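You operate a simulated robot arm through the tools that you are given. There is no shell and no other tool. Be economical: measure what you need, move in short steps, check, and stop when the job is done.

You are at the controls of a simulated robot arm. One attempt, no reset.

Task
Blot the wet ink on the bill pad dated 03 DEC and lay it in the letter tray.
Fine: put the blotter back and close the ink pad. Set down upright: rocking blotter. What is to be rubbed or washed off counts as gone when no trace of it is left.

Only the result counts: the job must be done as asked and must still hold three seconds after the hand-in. Knocking over, shifting, dropping, spilling or breaking anything else fails it.

Robot
A 6-joint arm with a two-finger parallel gripper, fixed in place. Base frame: the origin is at the foot of the arm, x ahead of it, y to its left, z up; the work surface is at about z = 75.4. Units: cm, degrees, N and s.
With the tool pointing down near the work surface it reaches from about 22 to 64 cm from the base axis. Its first joint turns from -66.0 to 66.0 degrees. Payload 2.7 kg.
The tool frame sits at the grasp point between the pads (the TCP): z along the fingers, y along the line on which they close. The tips reach 2.3 cm beyond it. Largest opening 9.4 cm; finger width 3.8, thickness 1; the body of the gripper, 5.4 by 9.6 cm, starts 3.9 cm behind the TCP.
Orientation is told as [roll, pitch, yaw] about the base's x, y, z axes, in that order, counted from this pose: with the fingers straight down and closing along the base's y, the tool's x points along the base's -x, its y along +y and its z along -z.

Tools
- The arm moves only by the tool jog_arm. Its argument "increments" is a list of rows, each a list of 7 numbers: the turn, a rotation vector about the tool's x, y, z in degrees, then the shift along the tool's x, y, z in cm, then the closure, from 0 (fully open) to 1 (shut). In form: [[wx, wy, wz, x, y, z, grip], ...]. A call has 1 to 12 rows; each row shifts and turns the commanded pose from where the row before left it, along the tool's axes as they then stand. Rows are played at 5 a second. More than 5 cm and 8.6 degrees between two rows, or a gripper value outside its range, and nothing of the call is played. Where a pose cannot be reached the arm comes as near as it can. A force on the tool above 40 N (or 10 N above the force at the start of the call, whichever is more), or a blocked arm, ends the call early, and 0.2 s more pass. Each finger travels about 4.5 cm/s and halts on what it meets, pressing with about 21 N; the grip force reading is that of the motor and also rises with nothing between the fingers. The clock runs only during rows and for 0.2 s after the last one: add rows that do not move to give the fingers time. It gives the time, the measured TCP pose, the force on the tool (base axes), the opening and the grip force at its end, in the units of the frame above (readings bear some noise), with the torque about the TCP (base axes, N m) and any sound that the robot's microphone picked up.
- Cameras (640 x 400 px; columns grow to the right, rows downward): "scene" is fixed at [7.76, -42.65, 141.37]; the picture's right is [0.80, -0.61, 0.00], its down [-0.30, -0.39, -0.87] and it looks along [0.53, 0.69, -0.49] (base axes); focal length 310 px, centre (320, 200). "wrist" rides on the gripper at [8.7, 1.6, -7.5] in the tool frame; the picture's right is [-0.18, 0.98, 0.00], its down [-0.58, -0.11, -0.81] and it looks along [-0.79, -0.15, 0.59] (tool axes); focal length 243 px, centre (320, 200). There is no depth. A picture from a camera that has moved, and an enlarged one, comes with that camera's place and axes in the base frame and with its lens.
- camera(camera): a new picture of that camera. It takes no simulated time.
- inspect(camera, box): a new picture of the part [left, top, right, bottom] of that camera's present view, enlarged. It takes no simulated time.
- job_done(): hands the job in; it is judged then, once.

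Work in short steps. Places have to be worked out from the pictures, the camera data and where the tool is seen: move nearer, look again, correct. Check each grasp and each placing, and mend what went wrong. You have 120 turns and 84 pictures in all, those below and enlarged ones among them. Open the gripper and draw the arm clear of the work before you hand the job in, unless the task says otherwise; then end with one line.

The tools are called after "Emit:" by a JSON object that holds its "fn" and its "kwargs". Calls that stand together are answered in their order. jog_arm: Moves the arm, as the interface text tells. Its arguments: {"type":"object","properties":{"increments":{"type":"array","items":{"type":"array","items":{"type":"number"}}}},"required":["increments"]} The other tools are called the same way: camera (camera) takes a picture; inspect (camera, box) takes an enlarged picture of a part of a camera's view; job_done () hands the job in.

At the start:

```text
time_s: 0.0
tool_pos: [39.53, 18.6, 102.14]
tcp_rot: [0.0, -0.2, -0.1]
ft_force: [-0.1, -0.1, -0.7]
wrist_torque: [0.02, 0.02, -0.01]
width: 9.4
gripper_force: 0.0
```

scene: 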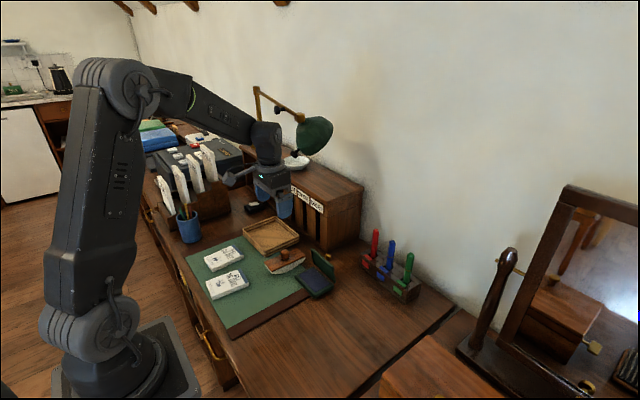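
wrist: 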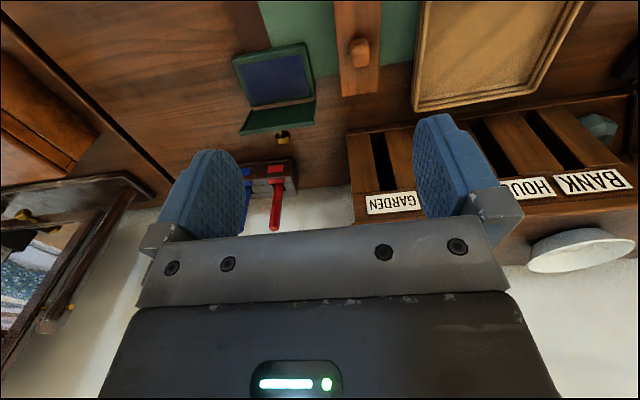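

I start by enlarging the part of the scene with the pads, blotter, ink pad and tray.

Emit:
{"fn": "inspect", "kwargs": {"camera": "scene", "box": [180, 200, 350, 306]}}

Emit:
{"fn": "inspect", "kwargs": {"camera": "scene", "box": [130, 110, 370, 260]}}

```text
3.76 times, centred on (265, 253) of scene
camera zoom: at [7.76, -42.65, 141.37], right [0.8, -0.61, 0.0], down [-0.3, -0.39, -0.87], along [0.53, 0.69, -0.49], focal length 1169 px, centre (527, 0)
```

zoom: 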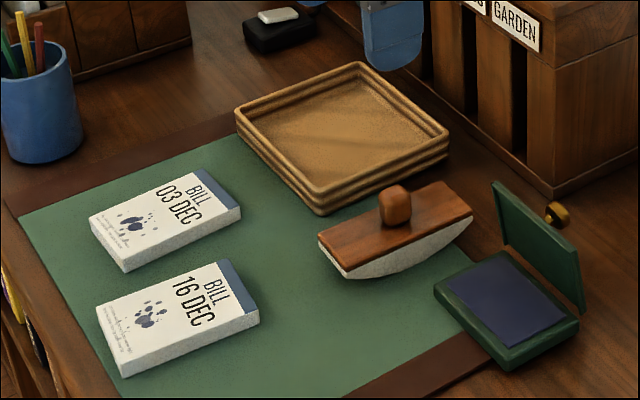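

```text
2.67 times, centred on (250, 185) of scene
camera zoom: at [7.76, -42.65, 141.37], right [0.8, -0.61, 0.0], down [-0.3, -0.39, -0.87], along [0.53, 0.69, -0.49], focal length 828 px, centre (507, 240)
```

zoom: 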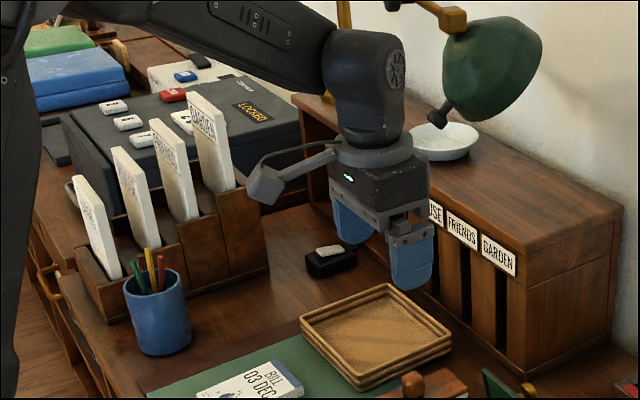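

Pads lie roughly at (30,37) [03 DEC] and (27,26) [16 DEC], blotter about (44,22), ink pad (47,11), tray (48,38). I move back and tilt so the wrist camera sees them from above.

Emit:
{"fn": "jog_arm", "kwargs": {"increments": [[0, 0, 0, 3.83, 2.5, 0.5, 0], [0, 0, 0, 3.83, 2.5, 0.5, 0], [0, 0, 0, 3.83, 2.5, 0.5, 0], [0, 8, 0, 0, 0, 0, 0], [0, 8, 0, 0, 0, 0, 0], [0, 8, 0, 0, 0, 0, 0], [0, 0, 0, 0, 0, 0, 0]]}}

Emit:
{"fn": "camera", "kwargs": {"camera": "wrist"}}

```text
time_s: 1.6
tool_pos: [27.89, 26.1, 100.62]
tcp_rot: [0.1, 24.0, 0.0]
ft_force: [-0.6, 0.8, -0.4]
wrist_torque: [0.0, -0.01, -0.03]
width: 9.42
gripper_force: 0.0
```

```text
79 pictures are left
camera wrist: at [23.18, 27.67, 111.0], right [0.17, 0.98, -0.07], down [0.86, -0.11, 0.5], along [0.48, -0.15, -0.86], focal length 243 px, centre (320, 200)
```

wrist: 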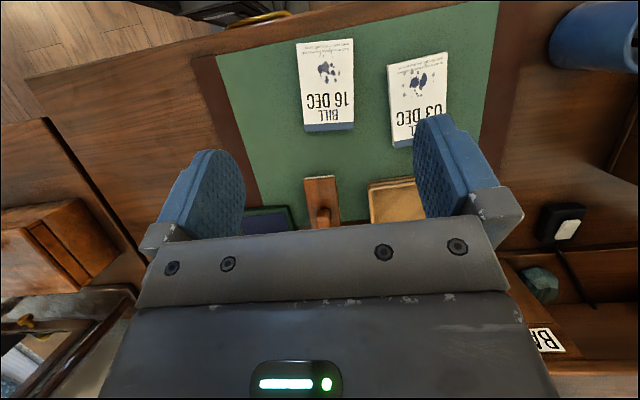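

Good overhead view of the pads. I enlarge the pad region and the blotter/ink pad region.

Emit:
{"fn": "inspect", "kwargs": {"camera": "wrist", "box": [280, 20, 472, 140]}}

Emit:
{"fn": "inspect", "kwargs": {"camera": "wrist", "box": [230, 140, 422, 260]}}

Emit:
{"fn": "inspect", "kwargs": {"camera": "scene", "box": [250, 230, 346, 290]}}

```text
3.33 times, centred on (376, 80) of wrist
camera zoom: at [23.18, 27.67, 111.0], right [0.17, 0.98, -0.07], down [0.86, -0.11, 0.5], along [0.48, -0.15, -0.86], focal length 809 px, centre (133, 600)
```

zoom: 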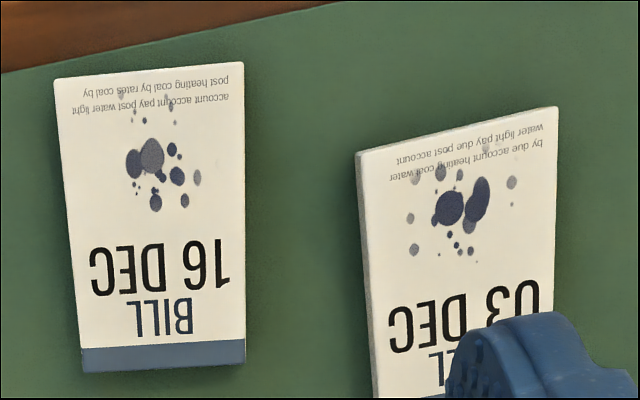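

```text
3.33 times, centred on (326, 200) of wrist
camera zoom: at [23.18, 27.67, 111.0], right [0.17, 0.98, -0.07], down [0.86, -0.11, 0.5], along [0.48, -0.15, -0.86], focal length 809 px, centre (300, 200)
```

zoom: 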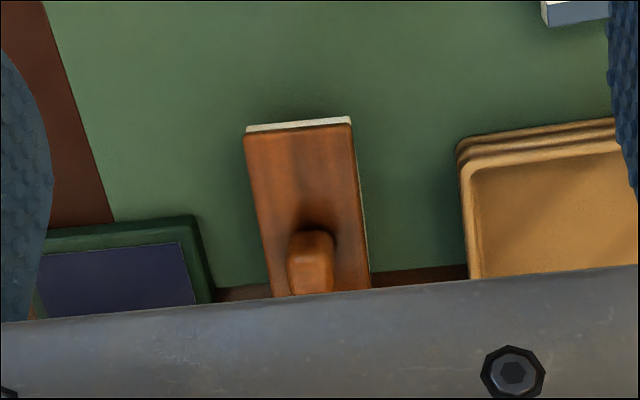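

```text
6.67 times, centred on (298, 260) of scene
camera zoom: at [7.77, -42.65, 141.37], right [0.8, -0.61, 0.0], down [-0.3, -0.39, -0.87], along [0.53, 0.69, -0.49], focal length 2070 px, centre (467, -200)
```

zoom: 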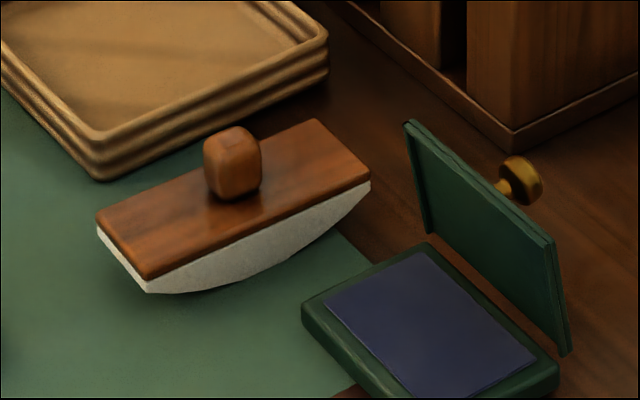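

The ink on 03 DEC is centred near (27,36.6), spread about 4 × 3.7 cm; blotter's knob near (44,22), plate about 11.5 × 4.8 along x. I untilt and move above the blotter with the fingers partly closed.

Emit:
{"fn": "jog_arm", "kwargs": {"increments": [[0, -8, 0, 0, 0, 0, 0.2], [0, -8, 0, 0, 0, 0, 0.3], [0, -8, 0, 0, 0, 0, 0.3], [0, 0, 0, -4.03, -1.03, 1.9, 0.3], [0, 0, 0, -4.03, -1.03, 1.9, 0.3], [0, 0, 0, -4.03, -1.03, 1.9, 0.3], [0, 0, 0, -4.03, -1.03, 1.9, 0.3], [0, 0, 0, 0, 0, 0, 0.3]]}}

Emit:
{"fn": "camera", "kwargs": {"camera": "wrist"}}

Emit:
{"fn": "inspect", "kwargs": {"camera": "scene", "box": [234, 210, 362, 290]}}

```text
time_s: 3.4
tool_pos: [44.26, 21.95, 93.24]
tcp_rot: [0.0, -0.1, -0.1]
ft_force: [0.2, 0.6, 0.2]
wrist_torque: [-0.03, 0.01, 0.0]
width: 6.6
gripper_force: 0.0
```

```text
75 pictures are left
camera wrist: at [35.7, 23.53, 100.74], right [0.18, 0.98, 0.0], down [0.58, -0.11, 0.81], along [0.79, -0.15, -0.59], focal length 243 px, centre (320, 200)
```

wrist: 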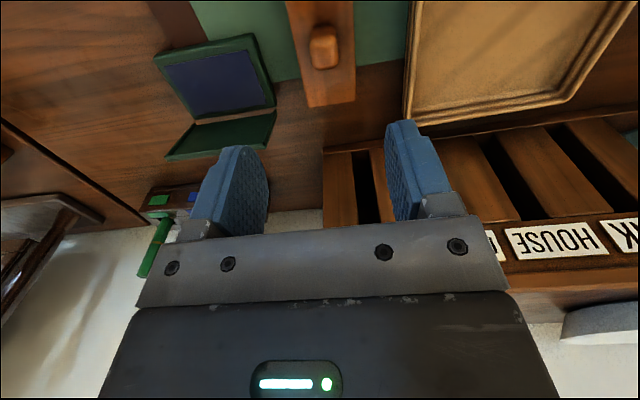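

```text
5.00 times, centred on (298, 250) of scene
camera zoom: at [7.77, -42.65, 141.37], right [0.8, -0.61, 0.0], down [-0.3, -0.39, -0.87], along [0.53, 0.69, -0.49], focal length 1552 px, centre (430, -50)
```

zoom: 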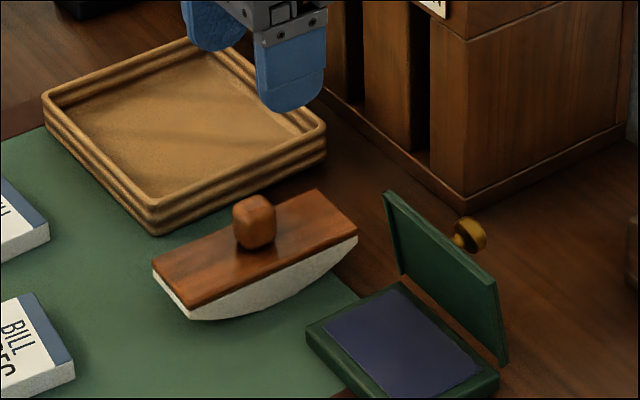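

Knob measured by the wrist camera near (43.4,22.3). I descend partway, correcting, and look again.

Emit:
{"fn": "jog_arm", "kwargs": {"increments": [[0, 0, 0, 0.4, 0.2, 3, 0.3], [0, 0, 0, 0.4, 0.1, 3, 0.3], [0, 0, 0, 0, 0, 0, 0.3]]}}

Emit:
{"fn": "inspect", "kwargs": {"camera": "wrist", "box": [200, 40, 424, 180]}}

Emit:
{"fn": "inspect", "kwargs": {"camera": "scene", "box": [250, 210, 346, 270]}}

```text
time_s: 4.2
tool_pos: [43.33, 22.32, 87.4]
tcp_rot: [0.1, -0.1, 0.0]
ft_force: [0.5, 0.5, -1.2]
wrist_torque: [0.02, 0.01, 0.0]
width: 6.59
gripper_force: 0.0
```

```text
2.86 times, centred on (312, 110) of wrist
camera zoom: at [34.75, 23.86, 94.78], right [0.18, 0.98, 0.0], down [0.58, -0.11, 0.81], along [0.79, -0.15, -0.59], focal length 693 px, centre (343, 457)
```

zoom: 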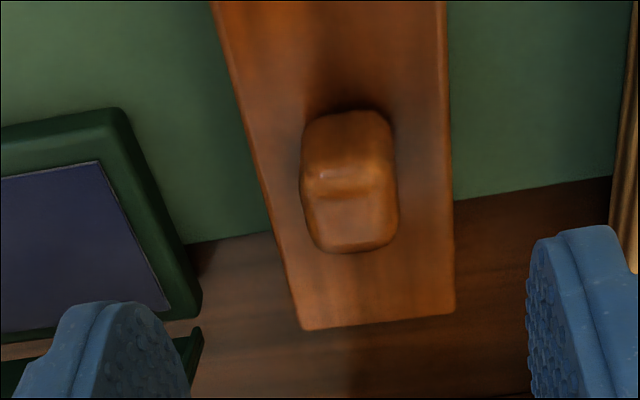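

```text
6.67 times, centred on (298, 240) of scene
camera zoom: at [7.77, -42.65, 141.37], right [0.8, -0.61, 0.0], down [-0.3, -0.39, -0.87], along [0.53, 0.69, -0.49], focal length 2070 px, centre (467, -67)
```

zoom: 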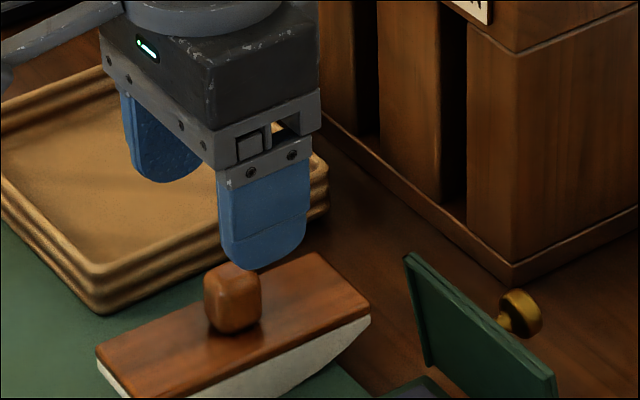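

Knob centre about (43.15,22.45), top near z 83. I descend so the tips end just above the plate, watching force.

Emit:
{"fn": "jog_arm", "kwargs": {"increments": [[0, 0, 0, 0.15, 0.12, 2.5, 0.3], [0, 0, 0, 0, 0, 2.0, 0.3], [0, 0, 0, 0, 0, 0.6, 0.3], [0, 0, 0, 0, 0, 0, 0.3]]}}

Emit:
{"fn": "inspect", "kwargs": {"camera": "scene", "box": [250, 220, 346, 280]}}

Emit:
{"fn": "inspect", "kwargs": {"camera": "wrist", "box": [200, 80, 424, 220]}}

```text
time_s: 5.2
tool_pos: [43.24, 22.44, 81.95]
tcp_rot: [0.1, -0.1, 0.1]
ft_force: [0.1, 0.4, 0.8]
wrist_torque: [0.02, -0.03, 0.03]
width: 6.6
gripper_force: 0.0
```

```text
6.67 times, centred on (298, 250) of scene
camera zoom: at [7.77, -42.65, 141.37], right [0.8, -0.61, 0.0], down [-0.3, -0.39, -0.87], along [0.53, 0.69, -0.49], focal length 2070 px, centre (467, -133)
```

zoom: 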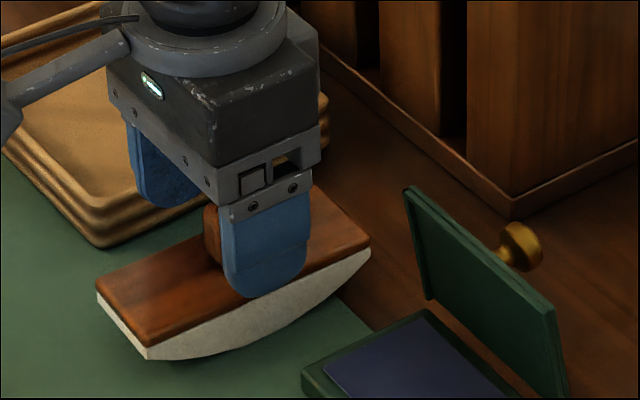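

```text
2.86 times, centred on (312, 150) of wrist
camera zoom: at [34.63, 24.01, 89.5], right [0.18, 0.98, 0.0], down [0.58, -0.11, 0.81], along [0.79, -0.15, -0.59], focal length 693 px, centre (343, 343)
```

zoom: 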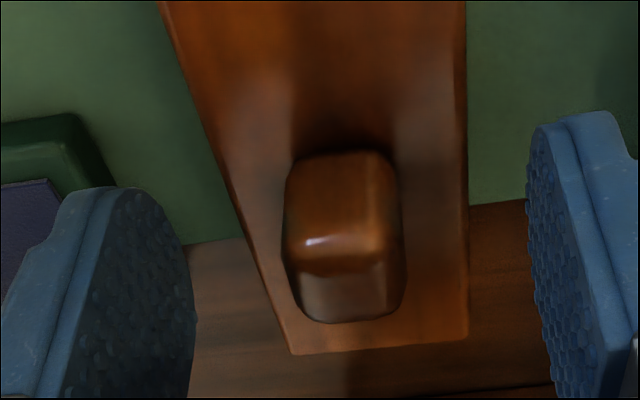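

Triangulating the two views, the knob sits at about (43.7,22.6), top near z 82, plate top near 78.4. I shift +0.5 in x and go down a bit more, then close.

Emit:
{"fn": "jog_arm", "kwargs": {"increments": [[0, 0, 0, -0.5, 0.1, 0.4, 0.3], [0, 0, 0, 0, 0, 0.3, 0.3], [0, 0, 0, 0, 0, 0.2, 0.3], [0, 0, 0, 0, 0, 0, 0.3]]}}

Emit:
{"fn": "inspect", "kwargs": {"camera": "scene", "box": [250, 220, 346, 280]}}

Emit:
{"fn": "inspect", "kwargs": {"camera": "wrist", "box": [200, 80, 424, 220]}}

```text
time_s: 6.2
tool_pos: [43.77, 22.47, 81.09]
tcp_rot: [0.2, 0.0, -0.1]
ft_force: [0.1, 0.5, -0.2]
wrist_torque: [0.0, 0.0, 0.02]
width: 6.58
gripper_force: 0.0
```

```text
6.67 times, centred on (298, 250) of scene
camera zoom: at [7.77, -42.65, 141.37], right [0.8, -0.61, 0.0], down [-0.3, -0.39, -0.87], along [0.53, 0.69, -0.49], focal length 2070 px, centre (467, -133)
```

zoom: 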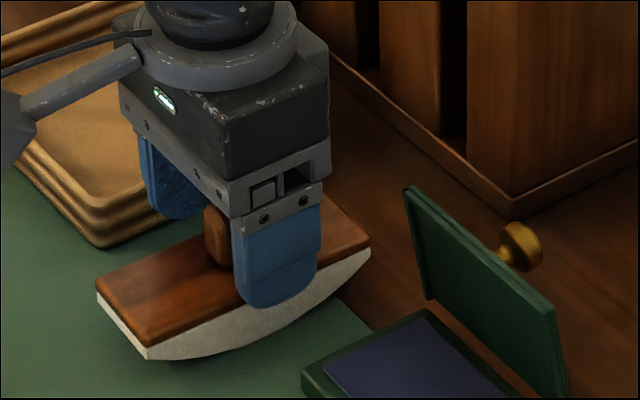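

```text
2.86 times, centred on (312, 150) of wrist
camera zoom: at [35.16, 24.06, 88.53], right [0.18, 0.98, 0.0], down [0.58, -0.11, 0.81], along [0.79, -0.15, -0.59], focal length 693 px, centre (343, 343)
```

zoom: 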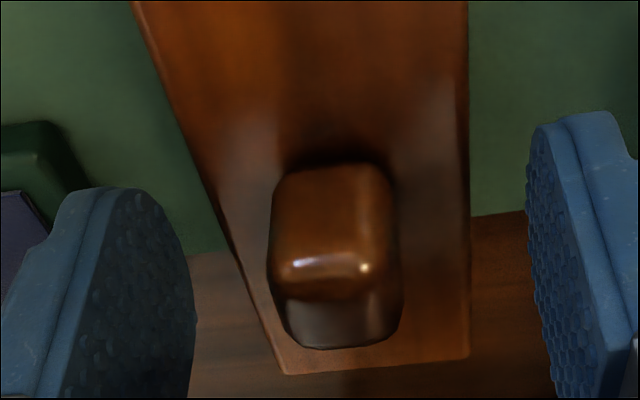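

Alignment looks right in both views (scene offset now nil). I close the fingers on the knob.

Emit:
{"fn": "jog_arm", "kwargs": {"increments": [[0, 0, 0, 0, 0, 0, 0.6], [0, 0, 0, 0, 0, 0, 0.9], [0, 0, 0, 0, 0, 0, 1], [0, 0, 0, 0, 0, 0, 1], [0, 0, 0, 0, 0, 0, 1]]}}

Emit:
{"fn": "inspect", "kwargs": {"camera": "scene", "box": [250, 220, 346, 280]}}

```text
time_s: 7.4
tool_pos: [43.69, 22.45, 81.02]
tcp_rot: [0.1, 0.0, 0.0]
ft_force: [-0.2, -0.9, 0.4]
wrist_torque: [0.0, 0.01, -0.02]
width: 2.15
gripper_force: 21.3
```

```text
6.67 times, centred on (298, 250) of scene
camera zoom: at [7.76, -42.65, 141.37], right [0.8, -0.61, 0.0], down [-0.3, -0.39, -0.87], along [0.53, 0.69, -0.49], focal length 2070 px, centre (467, -133)
```

zoom: 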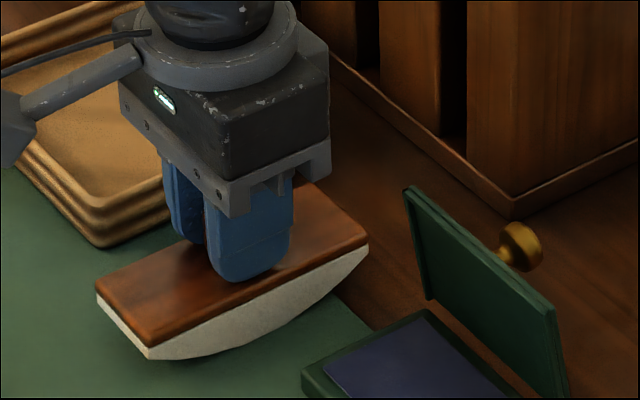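

Gripped at 2.15 cm width. I lift and carry it above the ink on the 03 DEC pad.

Emit:
{"fn": "jog_arm", "kwargs": {"increments": [[0, 0, 0, 0, 0, -2, 1], [0, 0, 0, 0, 0, -3, 1], [0, 0, 0, 0, 0, -3, 1], [0, 0, 0, 3.34, 2.83, 0, 1], [0, 0, 0, 3.34, 2.83, 0, 1], [0, 0, 0, 3.34, 2.83, 0, 1], [0, 0, 0, 3.34, 2.83, 0, 1], [0, 0, 0, 3.34, 2.83, 0, 1], [0, 0, 0, 0, 0, 0, 1]]}}

Emit:
{"fn": "inspect", "kwargs": {"camera": "scene", "box": [170, 190, 298, 270]}}

Emit:
{"fn": "camera", "kwargs": {"camera": "wrist"}}

```text
time_s: 9.4
tool_pos: [26.96, 36.74, 89.17]
tcp_rot: [0.0, -0.1, 0.1]
ft_force: [-0.4, 0.2, -0.2]
wrist_torque: [-0.03, 0.02, 0.02]
width: 2.18
gripper_force: 20.5
```

```text
5.00 times, centred on (234, 230) of scene
camera zoom: at [7.77, -42.65, 141.37], right [0.8, -0.61, 0.0], down [-0.3, -0.39, -0.87], along [0.53, 0.69, -0.49], focal length 1552 px, centre (750, 50)
```

zoom: 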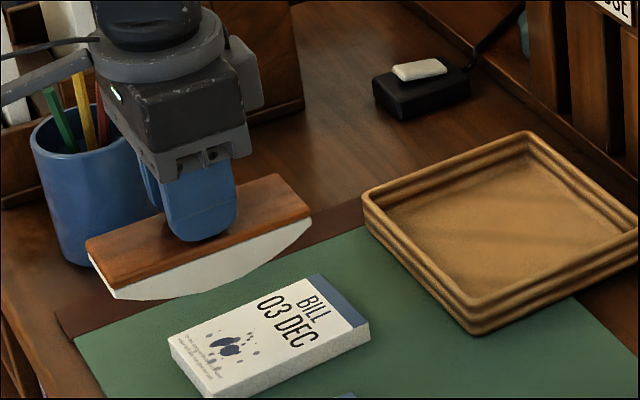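

```text
65 pictures are left
camera wrist: at [18.3, 38.28, 96.65], right [0.18, 0.98, 0.0], down [0.58, -0.11, 0.81], along [0.79, -0.15, -0.59], focal length 243 px, centre (320, 200)
```

wrist: 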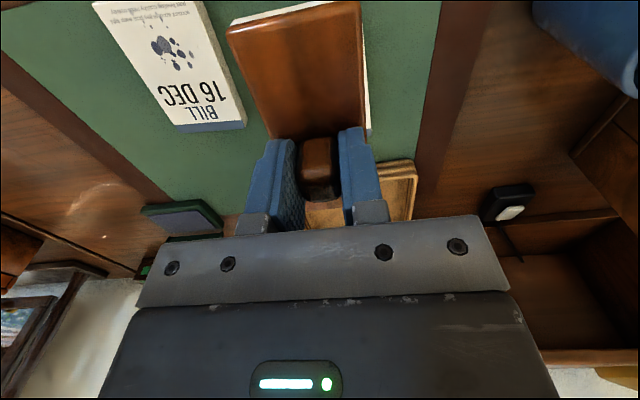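

By the two cameras, the ink is about +0.4 in x and +0.2 in y from the tool. I correct and come down just above the pad.

Emit:
{"fn": "jog_arm", "kwargs": {"increments": [[0, 0, 0, -0.4, 0.2, 2.5, 1], [0, 0, 0, 0, 0, 2.2, 1], [0, 0, 0, 0, 0, 1, 1], [0, 0, 0, 0, 0, 0, 1]]}}

Emit:
{"fn": "inspect", "kwargs": {"camera": "scene", "box": [180, 220, 276, 280]}}

```text
time_s: 10.4
tool_pos: [27.35, 36.9, 83.31]
tcp_rot: [0.2, -0.2, 0.0]
ft_force: [0.1, -0.5, -1.4]
wrist_torque: [0.01, 0.0, -0.02]
width: 2.15
gripper_force: 21.3
```

```text
6.67 times, centred on (228, 250) of scene
camera zoom: at [7.77, -42.65, 141.37], right [0.8, -0.61, 0.0], down [-0.3, -0.39, -0.87], along [0.53, 0.69, -0.49], focal length 2070 px, centre (933, -133)
```

zoom: 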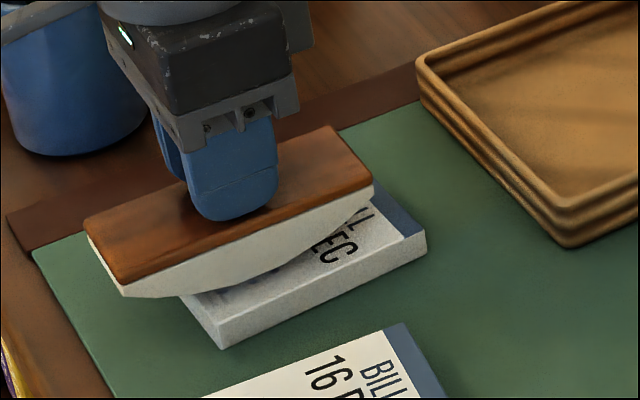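

Felt sits over the ink, still slightly above. I lower in small steps to contact.

Emit:
{"fn": "jog_arm", "kwargs": {"increments": [[0, 0, 0, 0, 0, 0.2, 1], [0, 0, 0, 0, 0, 0.2, 1], [0, 0, 0, 0, 0, 0.2, 1], [0, 0, 0, 0, 0, 0, 1]]}}

```text
time_s: 11.4
tool_pos: [27.49, 36.86, 82.82]
tcp_rot: [0.1, -0.1, -0.1]
ft_force: [0.1, 0.1, -1.9]
wrist_torque: [-0.03, 0.01, 0.01]
width: 2.19
gripper_force: 21.0
```

Emit:
{"fn": "jog_arm", "kwargs": {"increments": [[0, 0, 0, 0, 0, 0.12, 1], [0, 0, 0, 0, 0, 0.12, 1], [0, 0, 0, 0, 0, 0, 1]]}}

```text
time_s: 12.2
tool_pos: [27.38, 37.04, 82.64]
tcp_rot: [0.1, -0.1, 0.0]
ft_force: [-3.6, -4.5, 15.9]
wrist_torque: [-0.21, 0.22, 0.0]
width: 2.18
gripper_force: 21.0
```

Contact at 16 N. Now I roll the blotter forward (towards +x) about its arc.

Emit:
{"fn": "jog_arm", "kwargs": {"increments": [[0, 5, 0, -0.47, 0, -0.03, 1], [0, 5, 0, -0.46, 0, -0.08, 1], [0, 0, 0, 0, 0, 0, 1]]}}

Emit:
{"fn": "inspect", "kwargs": {"camera": "scene", "box": [180, 220, 276, 280]}}

```text
time_s: 13.0
tool_pos: [28.48, 36.9, 82.72]
tcp_rot: [0.2, 9.7, 0.0]
ft_force: [1.9, -1.0, 18.8]
wrist_torque: [-0.08, -0.17, -0.03]
width: 2.17
gripper_force: 21.1
```

```text
6.67 times, centred on (228, 250) of scene
camera zoom: at [7.75, -42.67, 141.36], right [0.8, -0.61, 0.0], down [-0.3, -0.39, -0.87], along [0.53, 0.69, -0.49], focal length 2070 px, centre (933, -133)
```

zoom: 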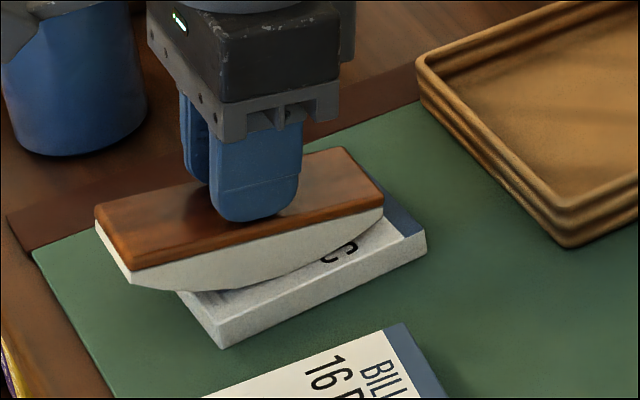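

Rolls well at ~19 N and the pad stays put. I continue to +15°, then roll back through level.

Emit:
{"fn": "jog_arm", "kwargs": {"increments": [[0, 5, 0, -0.45, 0, -0.15, 1], [0, 0, 0, 0, 0, 0, 1], [0, -5, 0, 0.45, 0, 0.15, 1], [0, -5, 0, 0.46, 0, 0.08, 1], [0, -5, 0, 0.47, 0, 0.03, 1], [0, 0, 0, 0, 0, 0, 1]]}}

```text
time_s: 14.4
tool_pos: [27.31, 36.76, 82.48]
tcp_rot: [-0.1, -0.1, 0.0]
ft_force: [0.4, 0.3, -1.8]
wrist_torque: [0.0, 0.0, -0.01]
width: 2.16
gripper_force: 20.7
```

Force is gone at level though z is lower, so the blotter may have slid a little in the grip. I look.

Emit:
{"fn": "inspect", "kwargs": {"camera": "scene", "box": [180, 220, 276, 280]}}

Emit:
{"fn": "inspect", "kwargs": {"camera": "wrist", "box": [200, 60, 424, 200]}}

```text
6.67 times, centred on (228, 250) of scene
camera zoom: at [7.77, -42.65, 141.37], right [0.8, -0.61, 0.0], down [-0.3, -0.39, -0.87], along [0.53, 0.69, -0.49], focal length 2070 px, centre (933, -133)
```

zoom: 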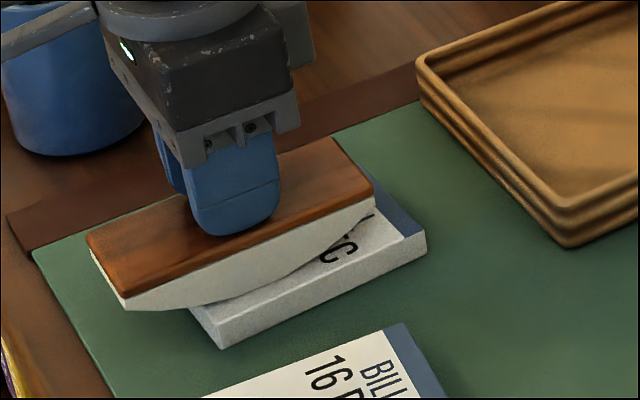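

```text
2.86 times, centred on (312, 130) of wrist
camera zoom: at [18.69, 38.42, 90.05], right [0.18, 0.98, 0.0], down [0.58, -0.11, 0.81], along [0.79, -0.15, -0.59], focal length 693 px, centre (343, 400)
```

zoom: 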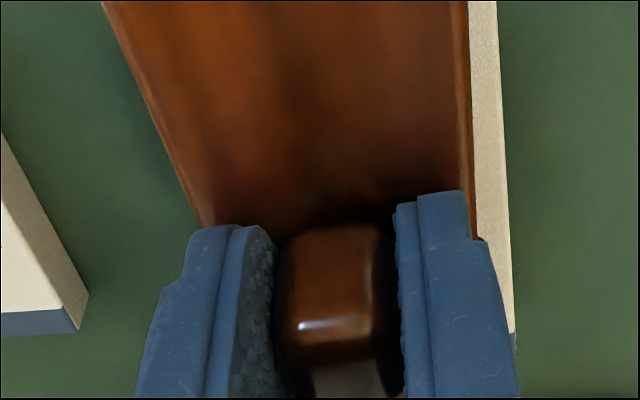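

It's nearly level and gripped. I lower slightly to regain contact.

Emit:
{"fn": "jog_arm", "kwargs": {"increments": [[0, 0, 0, 0, 0, 0.1, 1], [0, 0, 0, 0, 0, 0.1, 1], [0, 0, 0, 0, 0, 0, 1]]}}

```text
time_s: 15.2
tool_pos: [27.41, 36.88, 82.54]
tcp_rot: [0.1, -0.2, 0.1]
ft_force: [-3.5, -3.6, 11.1]
wrist_torque: [-0.17, 0.29, 0.04]
width: 2.18
gripper_force: 21.1
```

Contact again at 11 N. I roll towards −x now.

Emit:
{"fn": "jog_arm", "kwargs": {"increments": [[0, -5, 0, 0.47, 0, -0.02, 1], [0, -5, 0, 0.46, 0, -0.08, 1], [0, 0, 0, 0, 0, 0, 1]]}}

```text
time_s: 16.0
tool_pos: [26.42, 36.86, 82.69]
tcp_rot: [0.2, -10.2, 0.0]
ft_force: [3.5, 0.1, 10.2]
wrist_torque: [-0.04, -0.14, -0.01]
width: 2.19
gripper_force: 21.2
```

Still in contact at 10 N. I go on to −14°, roll back to level, lift and move +x/−y aside to view the ink.

Emit:
{"fn": "jog_arm", "kwargs": {"increments": [[0, -4, 0, 0.38, 0, -0.1, 1], [0, 0, 0, 0, 0, 0, 1], [0, 4, 0, -0.38, 0, 0.1, 1], [0, 5, 0, -0.46, 0, 0.08, 1], [0, 5, 0, -0.47, 0, 0.02, 1], [0, 0, 0, 0, 0, 0, 1]]}}

Emit:
{"fn": "jog_arm", "kwargs": {"increments": [[0, 0, 0, 0, 0, -2.5, 1], [0, 0, 0, 0, 0, -3, 1], [0, 0, 0, -2.5, 0, -1, 1], [0, 0, 0, -4.5, 0, 0, 1], [0, 0, 0, -4.5, 0, 0, 1], [0, 0, 0, 0, 0, 0, 1]]}}

Emit:
{"fn": "inspect", "kwargs": {"camera": "scene", "box": [180, 220, 276, 280]}}

Emit:
{"fn": "camera", "kwargs": {"camera": "wrist"}}

```text
time_s: 17.4
tool_pos: [28.11, 36.48, 82.54]
tcp_rot: [0.0, 0.0, 0.0]
ft_force: [0.1, 0.6, 2.4]
wrist_torque: [0.06, -0.05, 0.02]
width: 2.18
gripper_force: 21.2
out of reach, approached as far as the arm can: row 1
```

```text
time_s: 18.8
tool_pos: [39.36, 36.2, 89.11]
tcp_rot: [0.1, -0.1, 0.0]
ft_force: [0.1, -0.2, -0.8]
wrist_torque: [-0.01, -0.03, -0.03]
width: 2.16
gripper_force: 21.0
```

```text
6.67 times, centred on (228, 250) of scene
camera zoom: at [7.77, -42.65, 141.37], right [0.8, -0.61, 0.0], down [-0.3, -0.39, -0.87], along [0.53, 0.69, -0.49], focal length 2070 px, centre (933, -133)
```

zoom: 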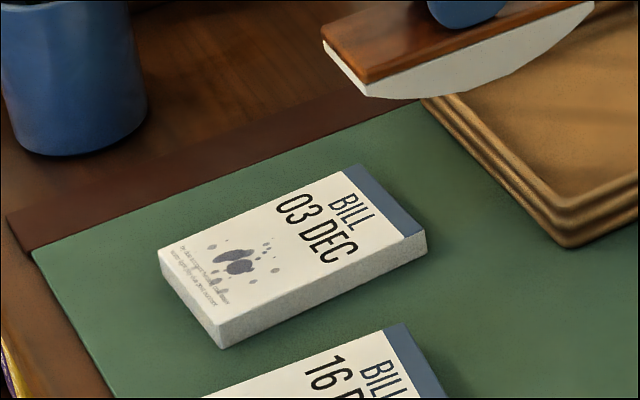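

```text
59 pictures are left
camera wrist: at [30.73, 37.83, 96.64], right [0.18, 0.98, 0.0], down [0.58, -0.11, 0.81], along [0.79, -0.15, -0.59], focal length 243 px, centre (320, 200)
```

wrist: 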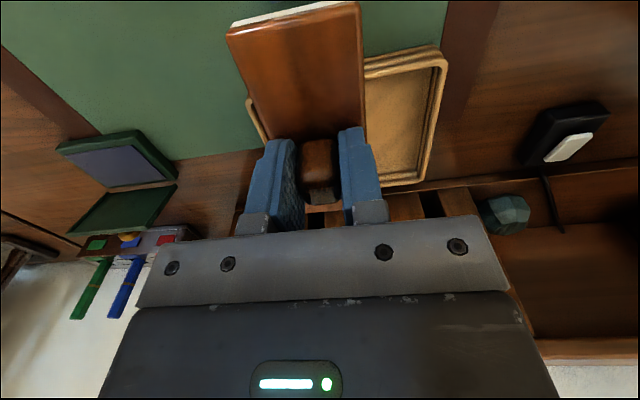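

The ink has faded evenly but traces remain, so more rocking is needed. I return over the ink and come down to near contact.

Emit:
{"fn": "jog_arm", "kwargs": {"increments": [[0, 0, 0, 4.02, 0.25, 0, 1], [0, 0, 0, 4.02, 0.25, 0, 1], [0, 0, 0, 4.02, 0.25, 0, 1], [0, 0, 0, 0, 0, 3, 1], [0, 0, 0, 0, 0, 2.5, 1], [0, 0, 0, 0, 0, 0.6, 1], [0, 0, 0, 0, 0, 0.2, 1], [0, 0, 0, 0, 0, 0.2, 1], [0, 0, 0, 0, 0, 0, 1]]}}

```text
time_s: 20.8
tool_pos: [27.52, 37.17, 82.58]
tcp_rot: [0.1, -0.1, -0.1]
ft_force: [0.2, 0.9, -1.7]
wrist_torque: [-0.03, 0.0, 0.0]
width: 2.19
gripper_force: 20.9
```

Emit:
{"fn": "jog_arm", "kwargs": {"increments": [[0, 0, 0, 0, 0, 0.12, 1], [0, 0, 0, 0, 0, 0.1, 1], [0, 0, 0, 0, 0, 0, 1]]}}

```text
time_s: 21.6
tool_pos: [27.55, 37.31, 82.53]
tcp_rot: [0.2, -0.2, 0.1]
ft_force: [-5.9, -7.6, 33.9]
wrist_torque: [-0.47, 0.35, -0.05]
width: 2.18
gripper_force: 20.6
```

Force jumped to 34 N; I ease off slightly and rock several times gently.

Emit:
{"fn": "jog_arm", "kwargs": {"increments": [[0, 0, 0, 0, 0, -0.1, 1], [0, 5, 0, -0.47, 0, -0.03, 1], [0, 5, 0, -0.46, 0, -0.08, 1], [0, -5, 0, 0.46, 0, 0.08, 1], [0, -5, 0, 0.47, 0, 0.03, 1], [0, -5, 0, 0.47, 0, -0.03, 1], [0, -5, 0, 0.46, 0, -0.08, 1], [0, 5, 0, -0.46, 0, 0.08, 1], [0, 5, 0, -0.47, 0, 0.03, 1], [0, 0, 0, 0, 0, 0, 1]]}}

```text
time_s: 23.8
tool_pos: [27.44, 37.13, 82.53]
tcp_rot: [-0.1, 0.0, -0.1]
ft_force: [1.9, 1.9, 5.4]
wrist_torque: [0.11, -0.11, 0.02]
width: 2.18
gripper_force: 21.4
```

Went through; contact is still 5 N. I press a touch more and do another full rocking cycle.

Emit:
{"fn": "jog_arm", "kwargs": {"increments": [[0, 0, 0, 0, 0, 0.08, 1], [0, 5, 0, -0.47, 0, -0.03, 1], [0, 5, 0, -0.46, 0, -0.08, 1], [0, -5, 0, 0.46, 0, 0.08, 1], [0, -5, 0, 0.47, 0, 0.03, 1], [0, -5, 0, 0.47, 0, -0.03, 1], [0, -5, 0, 0.46, 0, -0.08, 1], [0, 5, 0, -0.46, 0, 0.08, 1], [0, 5, 0, -0.47, 0, 0.03, 1], [0, 0, 0, 0, 0, 0, 1]]}}

Emit:
{"fn": "jog_arm", "kwargs": {"increments": [[0, 0, 0, 0, 0, -2.5, 1], [0, 0, 0, 0, 0, -3, 1], [0, 0, 0, -3.5, 0, -1, 1], [0, 0, 0, -4.5, 0, 0, 1], [0, 0, 0, -4.0, 0, 0, 1], [0, 0, 0, 0, 0, 0, 1]]}}

Emit:
{"fn": "inspect", "kwargs": {"camera": "scene", "box": [180, 220, 276, 280]}}

```text
time_s: 26.0
tool_pos: [27.48, 36.98, 82.47]
tcp_rot: [-0.1, -0.1, -0.1]
ft_force: [0.3, -0.2, 0.1]
wrist_torque: [-0.02, 0.02, -0.03]
width: 2.18
gripper_force: 21.0
```

```text
time_s: 27.4
tool_pos: [39.37, 36.91, 89.0]
tcp_rot: [0.0, -0.2, 0.0]
ft_force: [-1.1, -0.3, -0.9]
wrist_torque: [0.02, 0.0, 0.01]
width: 2.2
gripper_force: 21.3
```

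```text
6.67 times, centred on (228, 250) of scene
camera zoom: at [7.77, -42.65, 141.37], right [0.8, -0.61, 0.0], down [-0.3, -0.39, -0.87], along [0.53, 0.69, -0.49], focal length 2070 px, centre (933, -133)
```

zoom: 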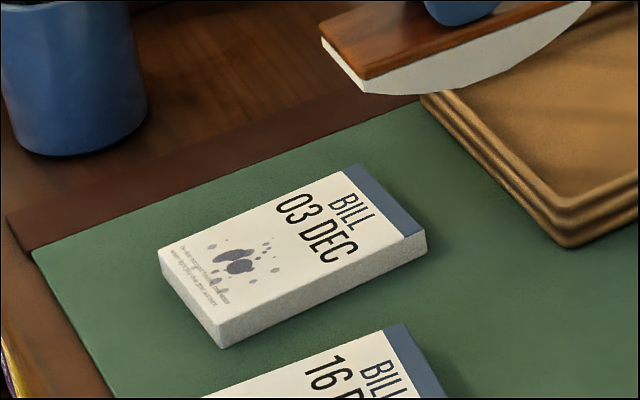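

Let me magnify strongly to gauge how much has faded.

Emit:
{"fn": "inspect", "kwargs": {"camera": "scene", "box": [200, 249, 232, 269]}}

Emit:
{"fn": "inspect", "kwargs": {"camera": "scene", "box": [205, 273, 237, 293]}}

```text
16.00 times, centred on (216, 259) of scene
camera zoom: at [7.77, -42.65, 141.37], right [0.8, -0.61, 0.0], down [-0.3, -0.39, -0.87], along [0.53, 0.69, -0.49], focal length 4967 px, centre (1984, -744)
```

zoom: 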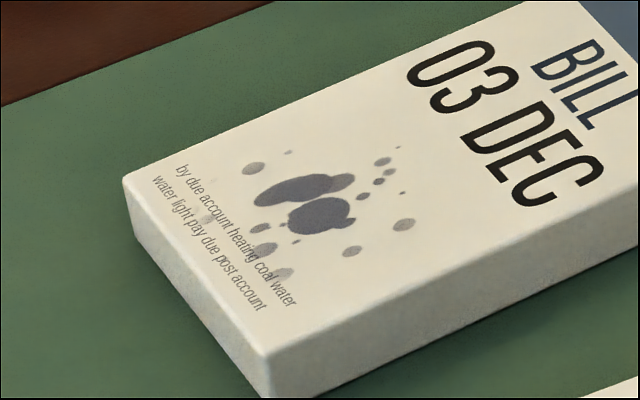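

```text
16.00 times, centred on (221, 283) of scene
camera zoom: at [7.77, -42.65, 141.37], right [0.8, -0.61, 0.0], down [-0.3, -0.39, -0.87], along [0.53, 0.69, -0.49], focal length 4967 px, centre (1904, -1128)
```

zoom: 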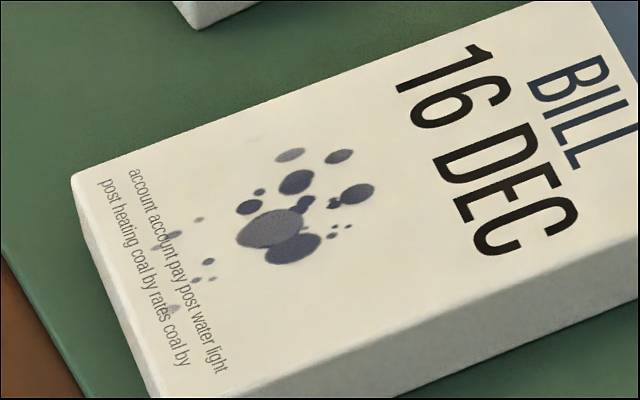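

All the ink has faded evenly but is still plainly there. I'll blot again, firmer and over a wider span, first with the centre at x≈28.7.

Emit:
{"fn": "jog_arm", "kwargs": {"increments": [[0, 0, 0, 3.6, -0.1, 0, 1], [0, 0, 0, 3.5, -0.1, 0, 1], [0, 0, 0, 3.5, 0, 0, 1], [0, 0, 0, 0, 0, 3, 1], [0, 0, 0, 0, 0, 3.0, 1], [0, 0, 0, 0, 0, 0.4, 1], [0, 0, 0, 0, 0, 0.12, 1], [0, 0, 0, 0, 0, 0, 1]]}}

```text
time_s: 29.2
tool_pos: [28.8, 36.9, 82.6]
tcp_rot: [0.0, -0.1, 0.0]
ft_force: [-0.2, 0.5, -1.3]
wrist_torque: [0.02, -0.02, -0.02]
width: 2.18
gripper_force: 20.8
```

Emit:
{"fn": "jog_arm", "kwargs": {"increments": [[0, 0, 0, 0, 0, 0.08, 1], [0, 0, 0, 0, 0, 0.08, 1], [0, 0, 0, 0, 0, 0, 1]]}}

```text
time_s: 30.0
tool_pos: [28.76, 37.1, 82.54]
tcp_rot: [0.1, -0.1, 0.0]
ft_force: [-2.7, -2.8, 8.1]
wrist_torque: [-0.16, 0.24, 0.0]
width: 2.16
gripper_force: 20.7
```

Contact at 8 N. I press a little more and roll forward and back, checking force.

Emit:
{"fn": "jog_arm", "kwargs": {"increments": [[0, 0, 0, 0, 0, 0.04, 1], [0, 5, 0, -0.47, 0, -0.01, 1], [0, 5, 0, -0.46, 0, -0.06, 1], [0, 5, 0, -0.45, 0, -0.14, 1], [0, 0, 0, 0, 0, 0, 1]]}}

```text
time_s: 31.2
tool_pos: [30.29, 36.93, 82.68]
tcp_rot: [0.2, 14.8, 0.1]
ft_force: [1.4, -1.4, 25.1]
wrist_torque: [-0.2, -0.55, 0.0]
width: 2.17
gripper_force: 20.8
```

Emit:
{"fn": "jog_arm", "kwargs": {"increments": [[0, -5, 0, 0.45, 0, 0.15, 1], [0, -5, 0, 0.46, 0, 0.08, 1], [0, -5, 0, 0.47, 0, 0.05, 1], [0, 0, 0, 0, 0, 0, 1]]}}

Emit:
{"fn": "inspect", "kwargs": {"camera": "scene", "box": [180, 220, 276, 280]}}

```text
time_s: 32.2
tool_pos: [28.86, 37.06, 82.53]
tcp_rot: [0.3, -0.2, 0.0]
ft_force: [-0.2, 4.0, 17.8]
wrist_torque: [0.17, 0.14, -0.04]
width: 2.15
gripper_force: 20.7
```

```text
6.67 times, centred on (228, 250) of scene
camera zoom: at [7.75, -42.66, 141.37], right [0.8, -0.61, 0.0], down [-0.3, -0.39, -0.87], along [0.53, 0.69, -0.49], focal length 2070 px, centre (933, -133)
```

zoom: 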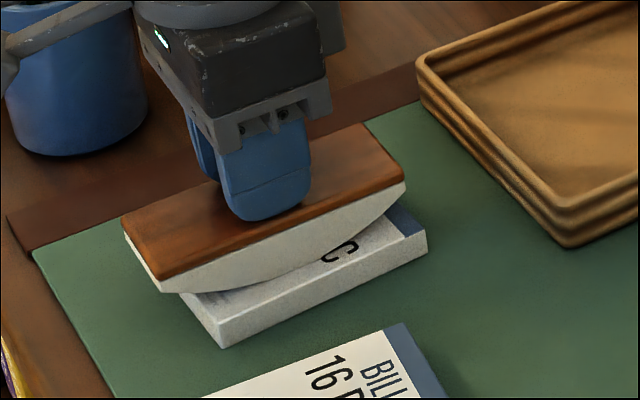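

Force 18 N at level. Now roll towards −x as far as −12° and back, keeping contact.

Emit:
{"fn": "jog_arm", "kwargs": {"increments": [[0, -4, 0, 0.38, 0, -0.01, 1], [0, -4, 0, 0.38, 0, -0.05, 1], [0, -4, 0, 0.37, 0, -0.08, 1], [0, 0, 0, 0, 0, 0, 1]]}}

```text
time_s: 33.2
tool_pos: [27.76, 37.02, 82.51]
tcp_rot: [0.1, -12.2, 0.0]
ft_force: [3.8, -0.3, 22.4]
wrist_torque: [-0.1, -0.27, 0.01]
width: 2.16
gripper_force: 20.8
```

Contact 22 N. I roll back to level, lift slightly, then shift to x≈25.8 for the near end of the ink.

Emit:
{"fn": "jog_arm", "kwargs": {"increments": [[0, 4, 0, -0.37, 0, 0.08, 1], [0, 4, 0, -0.38, 0, 0.05, 1], [0, 4, 0, -0.38, 0, 0.01, 1], [0, 0, 0, 0, 0, -0.8, 1], [0, 0, 0, 3, -0.2, 0, 1], [0, 0, 0, 0, 0, 0.6, 1], [0, 0, 0, 0, 0, 0.1, 1], [0, 0, 0, 0, 0, 0, 1]]}}

```text
time_s: 35.0
tool_pos: [25.92, 36.82, 82.48]
tcp_rot: [0.0, -0.1, 0.0]
ft_force: [0.1, 0.0, -1.2]
wrist_torque: [0.01, 0.0, 0.01]
width: 2.2
gripper_force: 21.0
```

Emit:
{"fn": "jog_arm", "kwargs": {"increments": [[0, 0, 0, 0, 0, 0.1, 1], [0, 0, 0, 0, 0, 0.08, 1], [0, 0, 0, 0, 0, 0, 1]]}}

```text
time_s: 35.8
tool_pos: [25.72, 36.9, 82.46]
tcp_rot: [0.1, 0.0, 0.0]
ft_force: [-2.6, -1.2, 10.3]
wrist_torque: [-0.17, 0.22, -0.03]
width: 2.18
gripper_force: 21.1
```

Contact at 10 N. I rock forward over the ink and back, pressing a little more.

Emit:
{"fn": "jog_arm", "kwargs": {"increments": [[0, 0, 0, 0, 0, 0.03, 1], [0, 5, 0, -0.47, 0, -0.01, 1], [0, 5, 0, -0.46, 0, -0.06, 1], [0, 5, 0, -0.45, 0, -0.14, 1], [0, 0, 0, 0, 0, 0, 1], [0, -5, 0, 0.45, 0, 0.15, 1], [0, -5, 0, 0.46, 0, 0.08, 1], [0, -5, 0, 0.47, 0, 0.05, 1], [0, 0, 0, 0, 0, 0, 1]]}}

Emit:
{"fn": "jog_arm", "kwargs": {"increments": [[0, 0, 0, 0, 0, -2.5, 1], [0, 0, 0, 0, 0, -3, 1], [0, 0, 0, -4, 0, -1, 1], [0, 0, 0, -4.8, 0, 0, 1], [0, 0, 0, -4.8, 0, 0, 1], [0, 0, 0, 0, 0, 0, 1]]}}

Emit:
{"fn": "inspect", "kwargs": {"camera": "scene", "box": [200, 249, 232, 269]}}

```text
time_s: 37.8
tool_pos: [25.77, 36.79, 82.47]
tcp_rot: [0.0, -0.2, 0.1]
ft_force: [0.4, 3.5, 6.1]
wrist_torque: [0.15, 0.04, -0.01]
width: 2.16
gripper_force: 21.0
```

```text
time_s: 39.2
tool_pos: [39.47, 36.92, 89.02]
tcp_rot: [0.0, 0.0, 0.0]
ft_force: [-0.5, -0.1, -1.3]
wrist_torque: [0.0, 0.02, -0.01]
width: 2.17
gripper_force: 20.8
```

```text
16.00 times, centred on (216, 259) of scene
camera zoom: at [7.77, -42.65, 141.37], right [0.8, -0.61, 0.0], down [-0.3, -0.39, -0.87], along [0.53, 0.69, -0.49], focal length 4967 px, centre (1984, -744)
```

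zoom: 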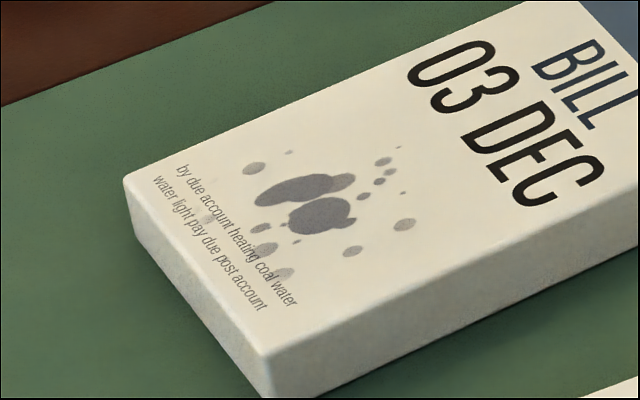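

Fading is uniform but slow. To learn what works, I press at the ink's centre and hold for a few seconds.

Emit:
{"fn": "jog_arm", "kwargs": {"increments": [[0, 0, 0, 4.1, -0.05, 0, 1], [0, 0, 0, 4.1, 0, 0, 1], [0, 0, 0, 4.1, 0, 0, 1], [0, 0, 0, 0, 0, 3, 1], [0, 0, 0, 0, 0, 3.1, 1], [0, 0, 0, 0, 0, 0.4, 1], [0, 0, 0, 0, 0, 0.08, 1], [0, 0, 0, 0, 0, 0.08, 1], [0, 0, 0, 0, 0, 0.06, 1], [0, 0, 0, 0, 0, 0, 1]]}}

```text
time_s: 41.4
tool_pos: [27.23, 36.79, 82.48]
tcp_rot: [0.1, -0.2, 0.0]
ft_force: [-0.2, -2.5, 22.4]
wrist_torque: [-0.3, 0.04, -0.02]
width: 2.17
gripper_force: 20.5
```

Pressing at 22 N on the ink; I hold for 2.4 s.

Emit:
{"fn": "jog_arm", "kwargs": {"increments": [[0, 0, 0, 0, 0, 0, 1], [0, 0, 0, 0, 0, 0, 1], [0, 0, 0, 0, 0, 0, 1], [0, 0, 0, 0, 0, 0, 1], [0, 0, 0, 0, 0, 0, 1], [0, 0, 0, 0, 0, 0, 1], [0, 0, 0, 0, 0, 0, 1], [0, 0, 0, 0, 0, 0, 1], [0, 0, 0, 0, 0, 0, 1], [0, 0, 0, 0, 0, 0, 1], [0, 0, 0, 0, 0, 0, 1], [0, 0, 0, 0, 0, 0, 1]]}}

Emit:
{"fn": "jog_arm", "kwargs": {"increments": [[0, 0, 0, 0, 0, -2.5, 1], [0, 0, 0, 0, 0, -3, 1], [0, 0, 0, -4, 0, -1, 1], [0, 0, 0, -4.2, 0, 0, 1], [0, 0, 0, -4.1, 0, 0, 1], [0, 0, 0, 0, 0, 0, 1]]}}

Emit:
{"fn": "inspect", "kwargs": {"camera": "scene", "box": [200, 249, 232, 269]}}

```text
time_s: 44.0
tool_pos: [27.05, 36.81, 82.41]
tcp_rot: [0.2, -0.2, 0.0]
ft_force: [0.0, 1.9, 28.5]
wrist_torque: [-0.06, 0.02, 0.04]
width: 2.19
gripper_force: 21.1
```

```text
time_s: 45.4
tool_pos: [39.48, 36.77, 88.83]
tcp_rot: [-0.1, -0.1, 0.0]
ft_force: [0.3, -0.6, -1.3]
wrist_torque: [0.0, -0.03, 0.0]
width: 2.16
gripper_force: 21.0
```

```text
16.00 times, centred on (216, 259) of scene
camera zoom: at [7.77, -42.65, 141.37], right [0.8, -0.61, 0.0], down [-0.3, -0.39, -0.87], along [0.53, 0.69, -0.49], focal length 4967 px, centre (1984, -744)
```

zoom: 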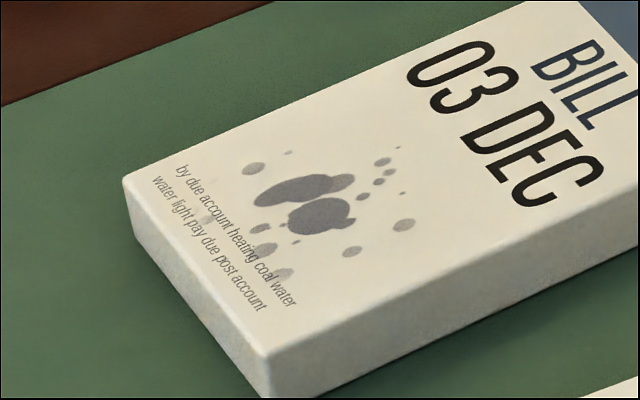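

Static pressing changes nothing, so motion is what counts. I test short sliding strokes under light pressure.

Emit:
{"fn": "jog_arm", "kwargs": {"increments": [[0, 0, 0, 4.1, -0.05, 0, 1], [0, 0, 0, 4.1, 0, 0, 1], [0, 0, 0, 4.1, 0, 0, 1], [0, 0, 0, 0, 0, 3, 1], [0, 0, 0, 0, 0, 3.1, 1], [0, 0, 0, 0, 0, 0.35, 1], [0, 0, 0, 0, 0, 0.08, 1], [0, 0, 0, 0, 0, 0.04, 1], [0, 0, 0, 0, 0, 0, 1]]}}

```text
time_s: 47.4
tool_pos: [27.16, 36.62, 82.5]
tcp_rot: [0.2, -0.3, 0.0]
ft_force: [-1.8, -2.2, 8.0]
wrist_torque: [-0.12, 0.12, 0.03]
width: 2.17
gripper_force: 20.8
stopped in row 9: the force on the tool passed its limit (the readings are from after the stop); the commanded pose is now the measured one
```

At 8 N. Now gentle strokes of ±0.8 cm along x.

Emit:
{"fn": "jog_arm", "kwargs": {"increments": [[0, 0, 0, 0.8, 0, 0, 1], [0, 0, 0, -0.8, 0, 0, 1], [0, 0, 0, -0.8, 0, 0, 1], [0, 0, 0, 0.8, 0, 0, 1], [0, 0, 0, 0.8, 0, 0, 1], [0, 0, 0, -0.8, 0, 0, 1], [0, 0, 0, -0.8, 0, 0, 1], [0, 0, 0, 0.8, 0, 0, 1], [0, 0, 0, 0, 0, 0, 1]]}}

Emit:
{"fn": "jog_arm", "kwargs": {"increments": [[0, 0, 0, 0, 0, -2.5, 1], [0, 0, 0, 0, 0, -3, 1], [0, 0, 0, -4, 0, -1, 1], [0, 0, 0, -4.2, 0, 0, 1], [0, 0, 0, -4.1, 0, 0, 1], [0, 0, 0, 0, 0, 0, 1]]}}

Emit:
{"fn": "inspect", "kwargs": {"camera": "scene", "box": [200, 249, 232, 269]}}

```text
time_s: 49.4
tool_pos: [27.27, 36.73, 82.54]
tcp_rot: [0.3, -0.4, 0.0]
ft_force: [11.2, -1.1, 24.2]
wrist_torque: [-0.25, -0.59, 0.09]
width: 2.16
gripper_force: 21.0
```

```text
time_s: 50.8
tool_pos: [39.71, 36.53, 89.0]
tcp_rot: [0.1, 0.0, 0.0]
ft_force: [-0.4, 0.0, -1.2]
wrist_torque: [0.01, -0.03, -0.01]
width: 2.17
gripper_force: 20.6
```

```text
16.00 times, centred on (216, 259) of scene
camera zoom: at [7.77, -42.65, 141.37], right [0.8, -0.61, 0.0], down [-0.3, -0.39, -0.87], along [0.53, 0.69, -0.49], focal length 4967 px, centre (1984, -744)
```

zoom: 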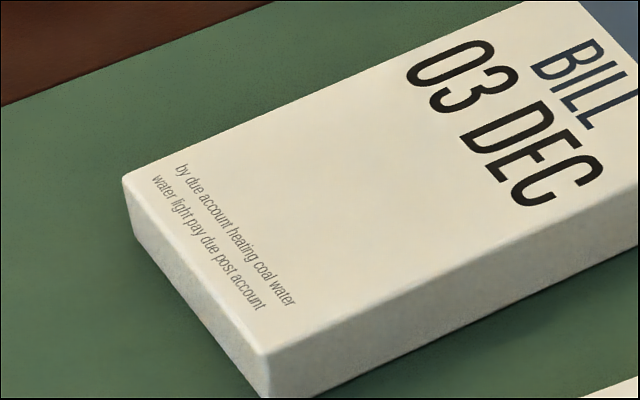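

The ink is completely gone and the pad did not shift. I carry the blotter back over its original spot and lower to just above the mat.

Emit:
{"fn": "jog_arm", "kwargs": {"increments": [[0, 0, 0, -1.35, -4.7, 0, 1], [0, 0, 0, -1.35, -4.7, 0, 1], [0, 0, 0, -1.3, -4.7, 0, 1], [0, 0, 0, 0, 0, 3.5, 1], [0, 0, 0, 0, 0, 3.3, 1], [0, 0, 0, 0, 0, 0.8, 1], [0, 0, 0, 0, 0, 0, 1]]}}

Emit:
{"fn": "inspect", "kwargs": {"camera": "scene", "box": [250, 220, 346, 280]}}

```text
time_s: 52.4
tool_pos: [43.46, 22.63, 81.41]
tcp_rot: [0.1, -0.2, 0.0]
ft_force: [0.3, 0.4, -0.3]
wrist_torque: [0.01, -0.01, 0.02]
width: 2.18
gripper_force: 20.6
```

```text
6.67 times, centred on (298, 250) of scene
camera zoom: at [7.77, -42.65, 141.37], right [0.8, -0.61, 0.0], down [-0.3, -0.39, -0.87], along [0.53, 0.69, -0.49], focal length 2070 px, centre (467, -133)
```

zoom: 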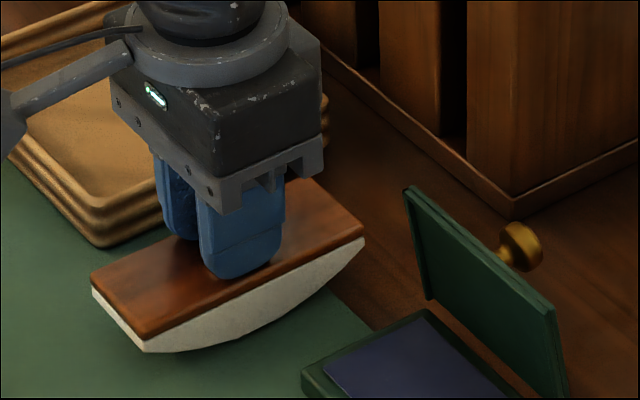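

Nearly there (original spot 0.2 cm further in x, −0.2 in y). I correct and lower in small steps to contact.

Emit:
{"fn": "jog_arm", "kwargs": {"increments": [[0, 0, 0, -0.2, -0.2, 0.2, 1], [0, 0, 0, 0, 0, 0.15, 1], [0, 0, 0, 0, 0, 0.1, 1], [0, 0, 0, 0, 0, 0, 1]]}}

```text
time_s: 53.4
tool_pos: [43.72, 22.33, 80.94]
tcp_rot: [0.1, -0.2, 0.0]
ft_force: [-0.6, -0.4, -1.6]
wrist_torque: [-0.02, -0.02, 0.01]
width: 2.19
gripper_force: 20.2
```

Emit:
{"fn": "jog_arm", "kwargs": {"increments": [[0, 0, 0, 0, 0, 0.08, 1], [0, 0, 0, 0, 0, 0.06, 1], [0, 0, 0, 0, 0, 0, 1]]}}

```text
time_s: 54.2
tool_pos: [43.74, 22.33, 80.97]
tcp_rot: [0.2, -0.2, 0.0]
ft_force: [-5.4, -2.7, 11.8]
wrist_torque: [-0.25, 0.35, 0.0]
width: 2.18
gripper_force: 20.8
```

Touching the mat at 12 N. I ease up a hair and open the fingers slowly.

Emit:
{"fn": "jog_arm", "kwargs": {"increments": [[0, 0, 0, 0, 0, -0.05, 1], [0, 0, 0, 0, 0, 0, 0.72], [0, 0, 0, 0, 0, 0, 0.6], [0, 0, 0, 0, 0, 0, 0.45], [0, 0, 0, 0, 0, 0, 0.35], [0, 0, 0, 0, 0, 0, 0.35]]}}

Emit:
{"fn": "inspect", "kwargs": {"camera": "scene", "box": [250, 220, 346, 280]}}

```text
time_s: 55.6
tool_pos: [43.74, 22.36, 80.91]
tcp_rot: [0.2, -0.3, 0.0]
ft_force: [0.8, 3.9, 13.1]
wrist_torque: [-0.31, 0.0, 0.0]
width: 5.93
gripper_force: 0.0
```

```text
6.67 times, centred on (298, 250) of scene
camera zoom: at [7.75, -42.65, 141.37], right [0.8, -0.61, 0.0], down [-0.3, -0.39, -0.87], along [0.53, 0.69, -0.49], focal length 2070 px, centre (467, -133)
```

zoom: 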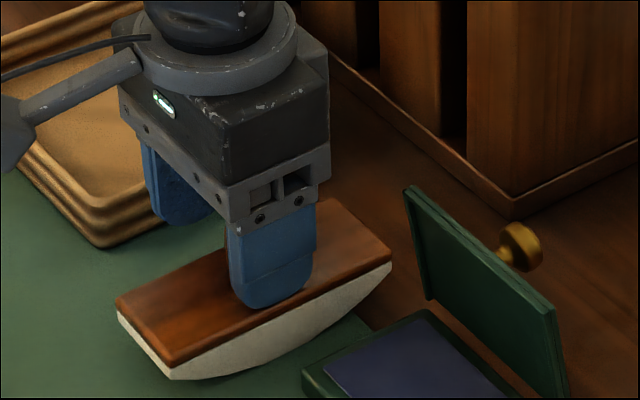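

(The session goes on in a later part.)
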